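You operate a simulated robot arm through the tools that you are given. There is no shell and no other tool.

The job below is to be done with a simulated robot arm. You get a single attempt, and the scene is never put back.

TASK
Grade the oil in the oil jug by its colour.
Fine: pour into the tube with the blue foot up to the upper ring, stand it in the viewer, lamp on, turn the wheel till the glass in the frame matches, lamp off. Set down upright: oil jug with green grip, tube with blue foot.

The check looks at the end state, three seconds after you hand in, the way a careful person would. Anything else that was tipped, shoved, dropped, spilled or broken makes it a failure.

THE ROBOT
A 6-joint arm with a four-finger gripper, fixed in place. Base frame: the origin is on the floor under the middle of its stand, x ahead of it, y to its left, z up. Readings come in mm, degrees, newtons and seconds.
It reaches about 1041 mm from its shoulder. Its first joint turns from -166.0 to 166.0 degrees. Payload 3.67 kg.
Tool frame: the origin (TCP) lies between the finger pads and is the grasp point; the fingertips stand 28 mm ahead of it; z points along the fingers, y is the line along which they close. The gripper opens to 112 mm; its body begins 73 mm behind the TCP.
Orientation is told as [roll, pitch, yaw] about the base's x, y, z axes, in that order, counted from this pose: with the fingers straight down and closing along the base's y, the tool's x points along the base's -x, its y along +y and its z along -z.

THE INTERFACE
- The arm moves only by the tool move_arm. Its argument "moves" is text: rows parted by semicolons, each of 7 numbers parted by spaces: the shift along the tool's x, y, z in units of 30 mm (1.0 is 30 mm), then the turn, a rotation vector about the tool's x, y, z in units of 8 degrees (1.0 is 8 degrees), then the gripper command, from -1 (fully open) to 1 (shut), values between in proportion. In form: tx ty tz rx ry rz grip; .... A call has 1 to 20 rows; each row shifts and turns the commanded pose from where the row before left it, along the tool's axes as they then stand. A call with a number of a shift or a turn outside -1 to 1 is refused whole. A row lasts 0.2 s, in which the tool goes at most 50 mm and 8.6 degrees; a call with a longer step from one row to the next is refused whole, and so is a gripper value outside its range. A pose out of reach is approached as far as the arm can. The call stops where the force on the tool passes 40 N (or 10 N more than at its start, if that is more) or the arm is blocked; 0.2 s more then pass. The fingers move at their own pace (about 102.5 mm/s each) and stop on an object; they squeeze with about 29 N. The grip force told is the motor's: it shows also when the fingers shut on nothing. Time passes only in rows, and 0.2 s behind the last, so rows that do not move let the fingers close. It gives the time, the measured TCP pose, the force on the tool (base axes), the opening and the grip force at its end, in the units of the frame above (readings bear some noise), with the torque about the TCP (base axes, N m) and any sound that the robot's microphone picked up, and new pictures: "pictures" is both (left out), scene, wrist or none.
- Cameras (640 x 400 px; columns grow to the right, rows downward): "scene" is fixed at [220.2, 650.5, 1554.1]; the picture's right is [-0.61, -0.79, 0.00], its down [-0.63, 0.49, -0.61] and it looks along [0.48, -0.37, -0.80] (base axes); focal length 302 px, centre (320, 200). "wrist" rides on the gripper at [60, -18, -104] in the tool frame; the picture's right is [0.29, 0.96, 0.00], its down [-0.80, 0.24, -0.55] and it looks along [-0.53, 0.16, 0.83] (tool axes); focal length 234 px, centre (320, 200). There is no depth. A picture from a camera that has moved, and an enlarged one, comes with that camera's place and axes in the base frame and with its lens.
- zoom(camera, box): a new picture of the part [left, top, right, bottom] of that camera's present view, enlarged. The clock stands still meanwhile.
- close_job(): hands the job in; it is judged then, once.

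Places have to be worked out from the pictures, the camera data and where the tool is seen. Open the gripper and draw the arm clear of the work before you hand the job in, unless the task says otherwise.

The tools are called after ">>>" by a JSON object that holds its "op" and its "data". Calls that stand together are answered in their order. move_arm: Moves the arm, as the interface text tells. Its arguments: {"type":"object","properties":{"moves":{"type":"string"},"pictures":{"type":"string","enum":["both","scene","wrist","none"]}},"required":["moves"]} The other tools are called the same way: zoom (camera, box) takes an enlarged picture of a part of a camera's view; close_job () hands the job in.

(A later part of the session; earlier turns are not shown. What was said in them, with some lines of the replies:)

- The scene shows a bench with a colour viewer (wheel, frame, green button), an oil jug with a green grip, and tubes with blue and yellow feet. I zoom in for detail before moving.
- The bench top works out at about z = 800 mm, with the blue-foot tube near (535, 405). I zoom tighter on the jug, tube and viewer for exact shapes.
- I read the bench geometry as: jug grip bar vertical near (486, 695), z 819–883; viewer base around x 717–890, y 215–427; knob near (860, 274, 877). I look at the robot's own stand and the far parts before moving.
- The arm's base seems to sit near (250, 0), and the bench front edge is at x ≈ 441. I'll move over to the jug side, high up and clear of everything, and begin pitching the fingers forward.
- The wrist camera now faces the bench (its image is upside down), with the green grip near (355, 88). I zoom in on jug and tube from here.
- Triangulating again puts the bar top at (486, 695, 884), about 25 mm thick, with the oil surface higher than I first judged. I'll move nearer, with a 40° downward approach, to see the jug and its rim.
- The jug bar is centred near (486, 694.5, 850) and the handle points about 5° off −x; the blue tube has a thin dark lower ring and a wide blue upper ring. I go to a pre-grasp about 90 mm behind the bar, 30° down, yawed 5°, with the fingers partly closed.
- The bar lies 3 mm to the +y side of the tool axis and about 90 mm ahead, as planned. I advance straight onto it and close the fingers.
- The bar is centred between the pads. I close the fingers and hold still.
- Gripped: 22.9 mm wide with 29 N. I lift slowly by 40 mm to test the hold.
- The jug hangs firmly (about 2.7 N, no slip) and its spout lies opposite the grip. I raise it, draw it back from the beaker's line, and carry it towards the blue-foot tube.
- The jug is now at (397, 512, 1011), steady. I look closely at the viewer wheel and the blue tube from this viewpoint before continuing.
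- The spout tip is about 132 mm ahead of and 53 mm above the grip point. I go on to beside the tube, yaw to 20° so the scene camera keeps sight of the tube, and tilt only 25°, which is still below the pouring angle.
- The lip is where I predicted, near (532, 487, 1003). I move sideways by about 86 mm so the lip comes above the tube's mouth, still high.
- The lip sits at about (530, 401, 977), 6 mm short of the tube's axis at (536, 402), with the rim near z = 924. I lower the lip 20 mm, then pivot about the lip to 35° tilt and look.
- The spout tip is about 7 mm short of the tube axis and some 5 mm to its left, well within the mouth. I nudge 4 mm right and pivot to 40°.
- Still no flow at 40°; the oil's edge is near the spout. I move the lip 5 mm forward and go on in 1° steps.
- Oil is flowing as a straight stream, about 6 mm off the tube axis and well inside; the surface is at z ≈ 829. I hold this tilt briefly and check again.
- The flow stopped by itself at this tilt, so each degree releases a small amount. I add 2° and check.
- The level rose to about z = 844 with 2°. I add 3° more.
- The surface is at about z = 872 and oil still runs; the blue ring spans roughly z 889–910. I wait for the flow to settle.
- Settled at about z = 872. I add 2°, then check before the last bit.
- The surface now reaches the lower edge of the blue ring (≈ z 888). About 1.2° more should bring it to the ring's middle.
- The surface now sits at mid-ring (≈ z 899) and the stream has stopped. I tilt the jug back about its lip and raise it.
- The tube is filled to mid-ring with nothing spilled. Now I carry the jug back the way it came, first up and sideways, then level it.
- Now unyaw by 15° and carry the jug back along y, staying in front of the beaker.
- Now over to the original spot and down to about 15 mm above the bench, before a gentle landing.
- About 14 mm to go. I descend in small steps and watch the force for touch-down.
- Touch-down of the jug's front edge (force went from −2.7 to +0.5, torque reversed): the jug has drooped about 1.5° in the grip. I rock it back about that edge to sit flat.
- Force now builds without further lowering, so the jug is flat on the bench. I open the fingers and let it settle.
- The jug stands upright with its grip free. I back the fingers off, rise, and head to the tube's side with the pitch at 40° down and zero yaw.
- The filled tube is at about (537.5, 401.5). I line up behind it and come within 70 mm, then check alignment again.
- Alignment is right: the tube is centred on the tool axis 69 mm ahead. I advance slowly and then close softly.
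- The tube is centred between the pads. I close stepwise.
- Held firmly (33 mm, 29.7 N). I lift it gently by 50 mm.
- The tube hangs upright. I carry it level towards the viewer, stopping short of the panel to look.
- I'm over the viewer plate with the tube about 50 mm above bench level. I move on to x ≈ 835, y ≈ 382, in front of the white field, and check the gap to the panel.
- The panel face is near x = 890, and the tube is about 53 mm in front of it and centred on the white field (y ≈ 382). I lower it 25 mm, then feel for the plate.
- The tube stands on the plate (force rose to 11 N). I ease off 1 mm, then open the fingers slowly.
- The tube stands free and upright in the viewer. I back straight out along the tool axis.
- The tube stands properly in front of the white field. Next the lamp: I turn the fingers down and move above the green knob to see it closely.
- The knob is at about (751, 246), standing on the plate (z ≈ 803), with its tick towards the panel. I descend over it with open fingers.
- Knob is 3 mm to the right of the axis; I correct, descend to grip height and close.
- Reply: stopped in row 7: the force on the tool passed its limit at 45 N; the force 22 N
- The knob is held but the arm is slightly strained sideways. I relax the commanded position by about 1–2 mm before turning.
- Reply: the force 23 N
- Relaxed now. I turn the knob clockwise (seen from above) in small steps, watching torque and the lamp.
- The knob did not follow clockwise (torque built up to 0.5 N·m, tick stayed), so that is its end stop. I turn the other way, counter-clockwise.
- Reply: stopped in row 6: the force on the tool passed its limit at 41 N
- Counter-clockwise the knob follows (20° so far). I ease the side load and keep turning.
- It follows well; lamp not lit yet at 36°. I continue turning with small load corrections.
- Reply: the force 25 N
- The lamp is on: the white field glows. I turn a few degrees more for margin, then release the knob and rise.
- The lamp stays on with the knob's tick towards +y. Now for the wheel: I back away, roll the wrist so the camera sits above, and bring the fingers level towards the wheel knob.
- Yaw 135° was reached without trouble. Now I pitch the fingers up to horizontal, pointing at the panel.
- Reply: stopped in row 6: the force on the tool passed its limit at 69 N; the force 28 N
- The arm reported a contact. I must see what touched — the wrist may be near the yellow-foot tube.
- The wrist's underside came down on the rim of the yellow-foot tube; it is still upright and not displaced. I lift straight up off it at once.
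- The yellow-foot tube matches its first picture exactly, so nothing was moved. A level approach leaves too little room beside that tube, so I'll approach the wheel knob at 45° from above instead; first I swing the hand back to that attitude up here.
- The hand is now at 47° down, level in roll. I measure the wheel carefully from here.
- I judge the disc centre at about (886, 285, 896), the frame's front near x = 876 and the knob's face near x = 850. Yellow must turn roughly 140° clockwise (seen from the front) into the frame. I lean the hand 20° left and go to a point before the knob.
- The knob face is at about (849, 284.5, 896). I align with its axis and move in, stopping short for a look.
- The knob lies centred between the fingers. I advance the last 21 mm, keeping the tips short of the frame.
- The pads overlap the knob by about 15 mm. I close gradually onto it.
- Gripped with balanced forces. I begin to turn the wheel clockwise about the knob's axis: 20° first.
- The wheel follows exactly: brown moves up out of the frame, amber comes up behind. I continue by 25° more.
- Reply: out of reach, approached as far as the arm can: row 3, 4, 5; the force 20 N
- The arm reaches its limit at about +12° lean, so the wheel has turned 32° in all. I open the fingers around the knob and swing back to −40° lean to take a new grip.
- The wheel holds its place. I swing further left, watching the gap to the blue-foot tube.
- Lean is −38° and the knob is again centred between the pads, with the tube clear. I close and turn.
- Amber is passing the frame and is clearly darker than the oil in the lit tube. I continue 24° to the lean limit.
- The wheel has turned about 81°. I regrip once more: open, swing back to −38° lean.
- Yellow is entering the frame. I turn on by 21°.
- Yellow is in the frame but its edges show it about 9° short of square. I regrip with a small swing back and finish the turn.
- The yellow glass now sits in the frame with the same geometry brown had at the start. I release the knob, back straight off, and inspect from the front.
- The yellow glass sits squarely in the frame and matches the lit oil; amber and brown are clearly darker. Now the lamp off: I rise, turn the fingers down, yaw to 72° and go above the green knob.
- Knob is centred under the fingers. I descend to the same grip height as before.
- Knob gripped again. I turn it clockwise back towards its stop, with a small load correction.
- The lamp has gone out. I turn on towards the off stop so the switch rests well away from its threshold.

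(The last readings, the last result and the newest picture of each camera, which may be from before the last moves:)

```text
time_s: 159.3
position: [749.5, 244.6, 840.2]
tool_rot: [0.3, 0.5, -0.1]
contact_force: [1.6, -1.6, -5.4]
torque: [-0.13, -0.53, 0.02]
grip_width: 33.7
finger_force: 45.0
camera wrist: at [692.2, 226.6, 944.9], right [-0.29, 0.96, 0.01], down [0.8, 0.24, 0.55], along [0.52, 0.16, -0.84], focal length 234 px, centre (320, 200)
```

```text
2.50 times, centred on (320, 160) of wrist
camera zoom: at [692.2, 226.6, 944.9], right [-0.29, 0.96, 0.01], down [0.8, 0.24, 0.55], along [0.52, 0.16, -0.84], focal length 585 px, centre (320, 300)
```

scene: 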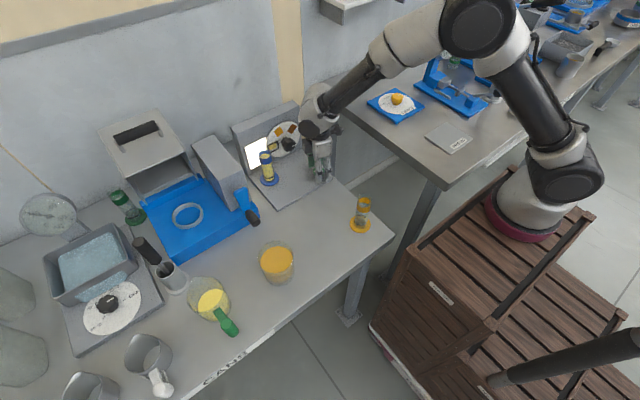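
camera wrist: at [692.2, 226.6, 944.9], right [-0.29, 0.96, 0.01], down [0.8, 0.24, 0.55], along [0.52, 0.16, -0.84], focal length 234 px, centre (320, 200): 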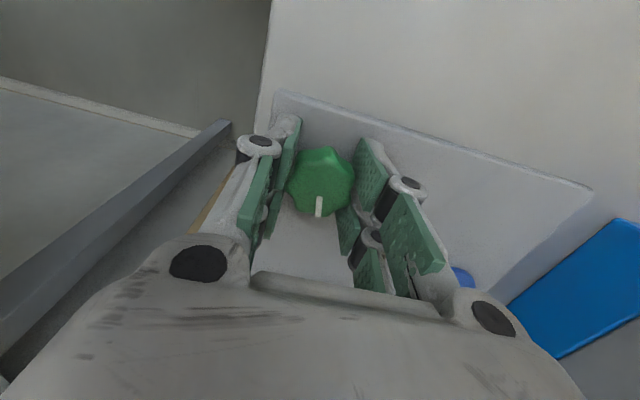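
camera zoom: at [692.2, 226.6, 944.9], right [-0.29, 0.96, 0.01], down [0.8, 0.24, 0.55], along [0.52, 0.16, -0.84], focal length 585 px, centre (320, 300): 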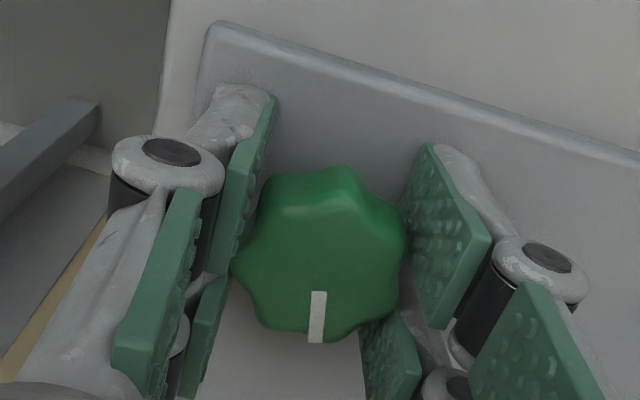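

>>> {"op": "move_arm", "data": {"moves": "0 0 0 0 0 0.5 0.6;0 0 0 0 0 0.4 0.6;0 0 0 0 0 0 0.6", "pictures": "none"}}

>>> {"op": "move_arm", "data": {"moves": "0 0 0 0 0 0 0.3;0 0 0 0 0 0 0.1;0 0 0 0 0 0 -0.1;0 0 0 0 0 0 -0.1;0 0 -0.3 0 0 0 -0.1;0 0 -0.6 0 0 0 -0.1;0 0 -0.8 0 0 0 -0.1;0 0 -0.9 0 0 0 -0.1;0 0 -0.9 0 0 0 -0.1;0 0 -0.9 0 0 0 -0.1;0 0 0 0 0 0 -0.1", "pictures": "both"}}

>>> {"op": "zoom", "data": {"camera": "scene", "box": [230, 100, 350, 210]}}

>>> {"op": "zoom", "data": {"camera": "scene", "box": [268, 128, 298, 158]}}

```text
time_s: 160.1
position: [749.9, 245.1, 838.7]
tool_rot: [0.3, 0.6, -7.2]
contact_force: [-3.9, -3.9, -0.5]
torque: [0.0, -0.21, 0.0]
grip_width: 33.7
finger_force: 45.2
```

```text
time_s: 162.5
position: [751.0, 245.6, 971.9]
tool_rot: [0.2, 0.5, -7.1]
contact_force: [0.2, -0.2, 0.6]
torque: [0.0, 0.0, 0.02]
grip_width: 61.7
finger_force: 0.1
camera wrist: at [691.8, 235.1, 1076.9], right [-0.17, 0.99, 0.01], down [0.83, 0.13, 0.55], along [0.54, 0.1, -0.84], focal length 234 px, centre (320, 200)
```

scene: 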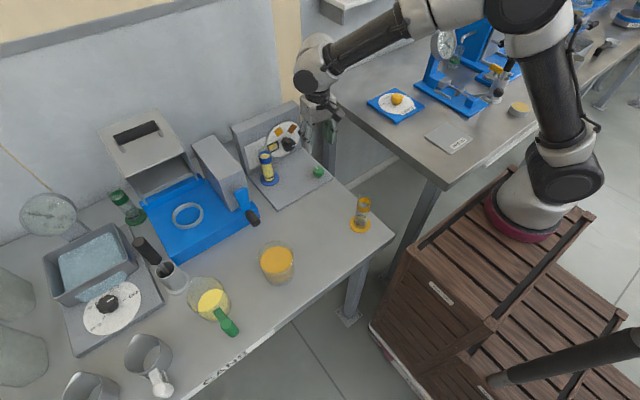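
wrist: 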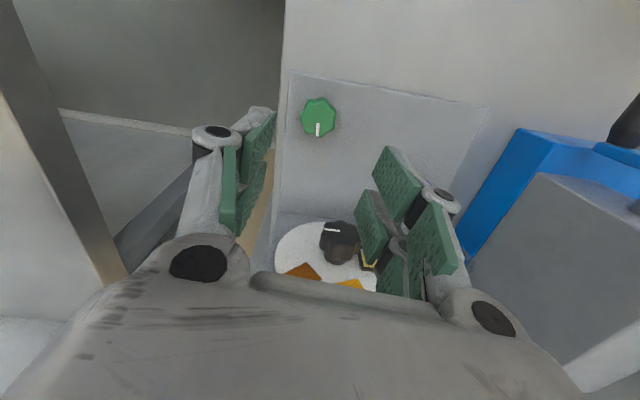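

```text
3.64 times, centred on (290, 155) of scene
camera zoom: at [220.2, 650.5, 1554.1], right [-0.61, -0.79, 0.0], down [-0.63, 0.49, -0.61], along [0.48, -0.37, -0.8], focal length 1098 px, centre (429, 364)
```

zoom: 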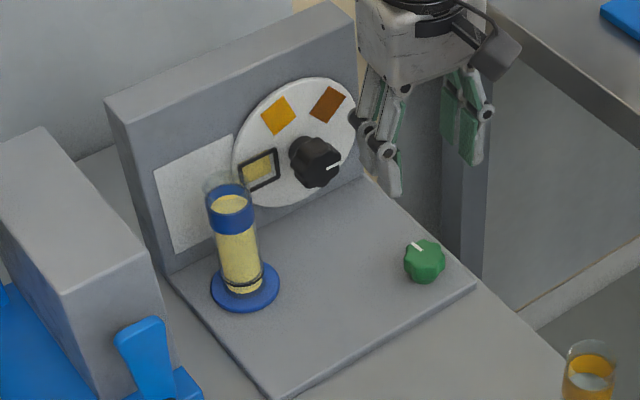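

```text
13.33 times, centred on (283, 143) of scene
camera zoom: at [220.2, 650.5, 1554.1], right [-0.61, -0.79, 0.0], down [-0.63, 0.49, -0.61], along [0.48, -0.37, -0.8], focal length 4026 px, centre (813, 960)
```

zoom: 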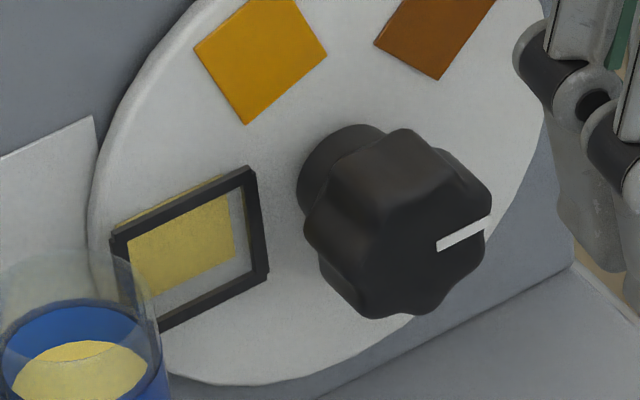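

Lamp off, tick back where it began, yellow glass in the frame. I check the tube's level, the jug and the neighbours once more before retreating.

>>> {"op": "zoom", "data": {"camera": "scene", "box": [252, 142, 288, 190]}}

>>> {"op": "zoom", "data": {"camera": "scene", "box": [140, 220, 300, 350]}}

>>> {"op": "zoom", "data": {"camera": "scene", "box": [290, 190, 400, 270]}}

```text
8.33 times, centred on (270, 166) of scene
camera zoom: at [220.2, 650.5, 1554.1], right [-0.61, -0.79, 0.0], down [-0.63, 0.49, -0.61], along [0.48, -0.37, -0.8], focal length 2516 px, centre (737, 483)
```

zoom: 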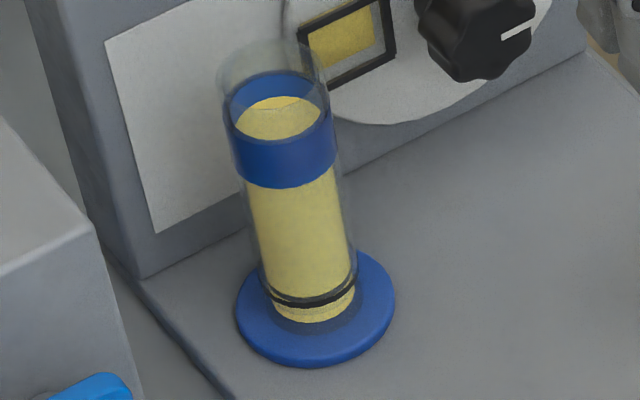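

```text
3.08 times, centred on (220, 285) of scene
camera zoom: at [220.2, 650.5, 1554.1], right [-0.61, -0.79, 0.0], down [-0.63, 0.49, -0.61], along [0.48, -0.37, -0.8], focal length 929 px, centre (628, -62)
```

zoom: 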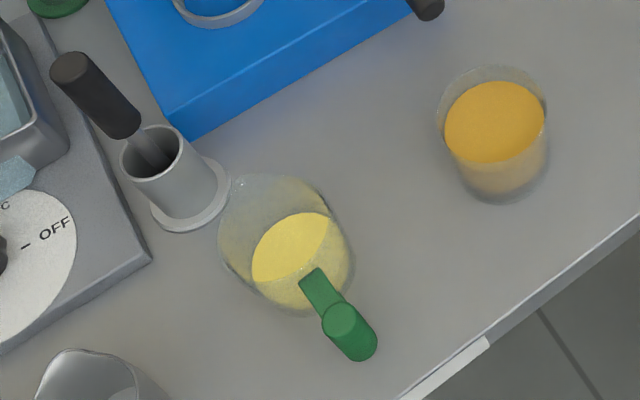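

```text
5.00 times, centred on (345, 230) of scene
camera zoom: at [220.2, 650.5, 1554.1], right [-0.61, -0.79, 0.0], down [-0.63, 0.49, -0.61], along [0.48, -0.37, -0.8], focal length 1510 px, centre (195, 50)
```

zoom: 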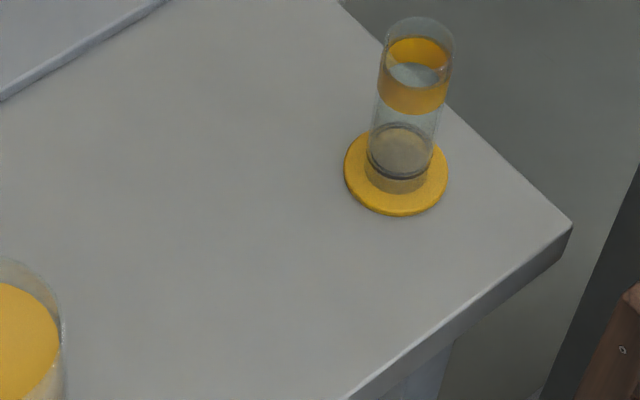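

Everything stands as it should: level mid-ring, jug upright, nothing spilled, yellow-foot tube unmoved. I lift the open gripper high and draw the arm back to about its starting place.

>>> {"op": "move_arm", "data": {"moves": "0 0 -0.7 0 0 0 -0.1;0 0 -1 0 0 0 -0.1;0 0 -1 0 0 0 -0.1;0 0 -1 0 0 0 -0.5;0 0 -1 0 0 0 -1;0 0 -1 0 0 0 -1;0 0 -1 0 0 0 -1;0 0 -1 0 0 0 -1;0.9 -0.2 0 0 0 0 -1;0.9 -0.2 0 0 0 0 -1;0.9 -0.2 0 0 0 0 -1;0.9 -0.2 0 0 0 0 -1;0.9 -0.2 0 0 0 0 -1;0.9 -0.2 0 0 0 0 -1;0.9 -0.2 0 0 0 0 -1;0.9 -0.2 0 0 0 0 -1;0.9 -0.2 0 0 0 0 -1;0.9 -0.2 0 0 0 0 -1;0 0 0 0 0 0 -1"}}

>>> {"op": "zoom", "data": {"camera": "scene", "box": [230, 100, 350, 210]}}

```text
time_s: 166.5
position: [477.1, 217.6, 1204.2]
tool_rot: [0.3, 0.5, -7.2]
contact_force: [-0.3, 0.0, -0.4]
torque: [-0.01, 0.0, 0.04]
grip_width: 112.1
finger_force: 0.1
camera wrist: at [416.2, 206.8, 1308.8], right [-0.17, 0.99, 0.01], down [0.83, 0.13, 0.55], along [0.54, 0.1, -0.84], focal length 234 px, centre (320, 200)
```

scene: 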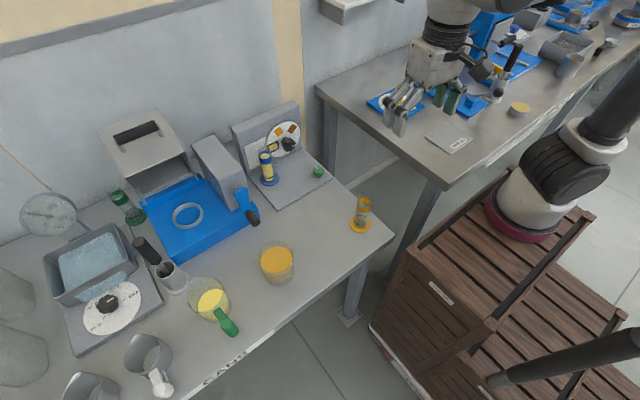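
wrist: 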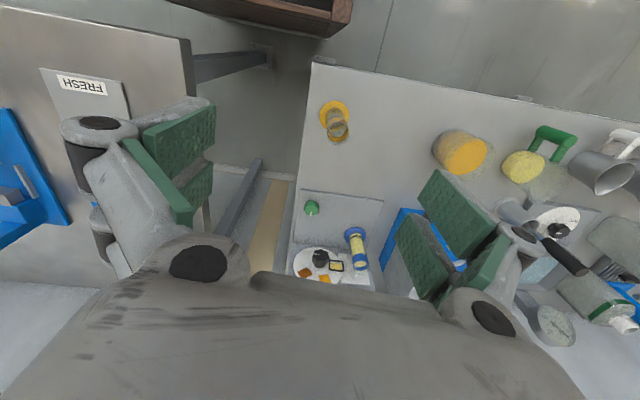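

```text
3.64 times, centred on (290, 155) of scene
camera zoom: at [220.2, 650.5, 1554.1], right [-0.61, -0.79, 0.0], down [-0.63, 0.49, -0.61], along [0.48, -0.37, -0.8], focal length 1098 px, centre (429, 364)
```

zoom: 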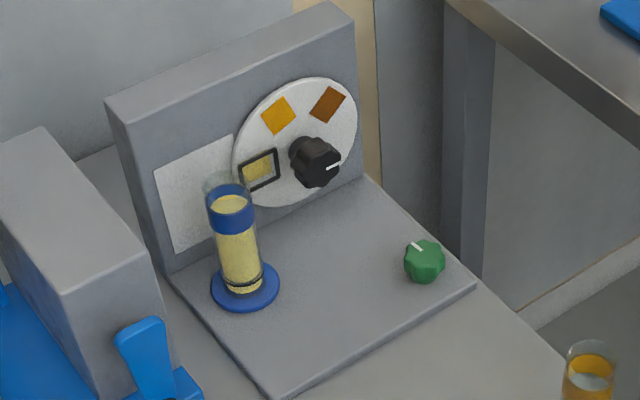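

The arm is clear with its gripper open. The tube stands filled to the upper ring in the viewer, the yellow glass is in the frame, the lamp is off and the jug is upright, so I hand the job in.

>>> {"op": "close_job", "data": {}}

```text
The job is handed in.
```

The oil in the jug grades as the yellow glass, the palest of the three on the wheel. The job is handed in; I haven't seen the result of the check.

- **Tube:** the blue-foot tube is filled to about the middle of its blue upper ring. It stands upright in the viewer, in front of the white field.
- **Match:** with the lamp on, the oil matched the yellow glass, and the amber and brown glasses were clearly darker. The yellow glass is square in the frame.
- **Lamp:** it is off, with the knob turned back close to its stop.
- **Jug:** the green-grip jug is upright on the bench within a few millimetres of where it started. I saw no spills.
- **One contact to know about:** while I was lining up for the wheel, the wrist pressed down on the rim of the yellow-foot tube. I lifted off at once. In the same camera view as before, the tube stands upright in its original place.

The arm is drawn back near its starting place with the gripper open.
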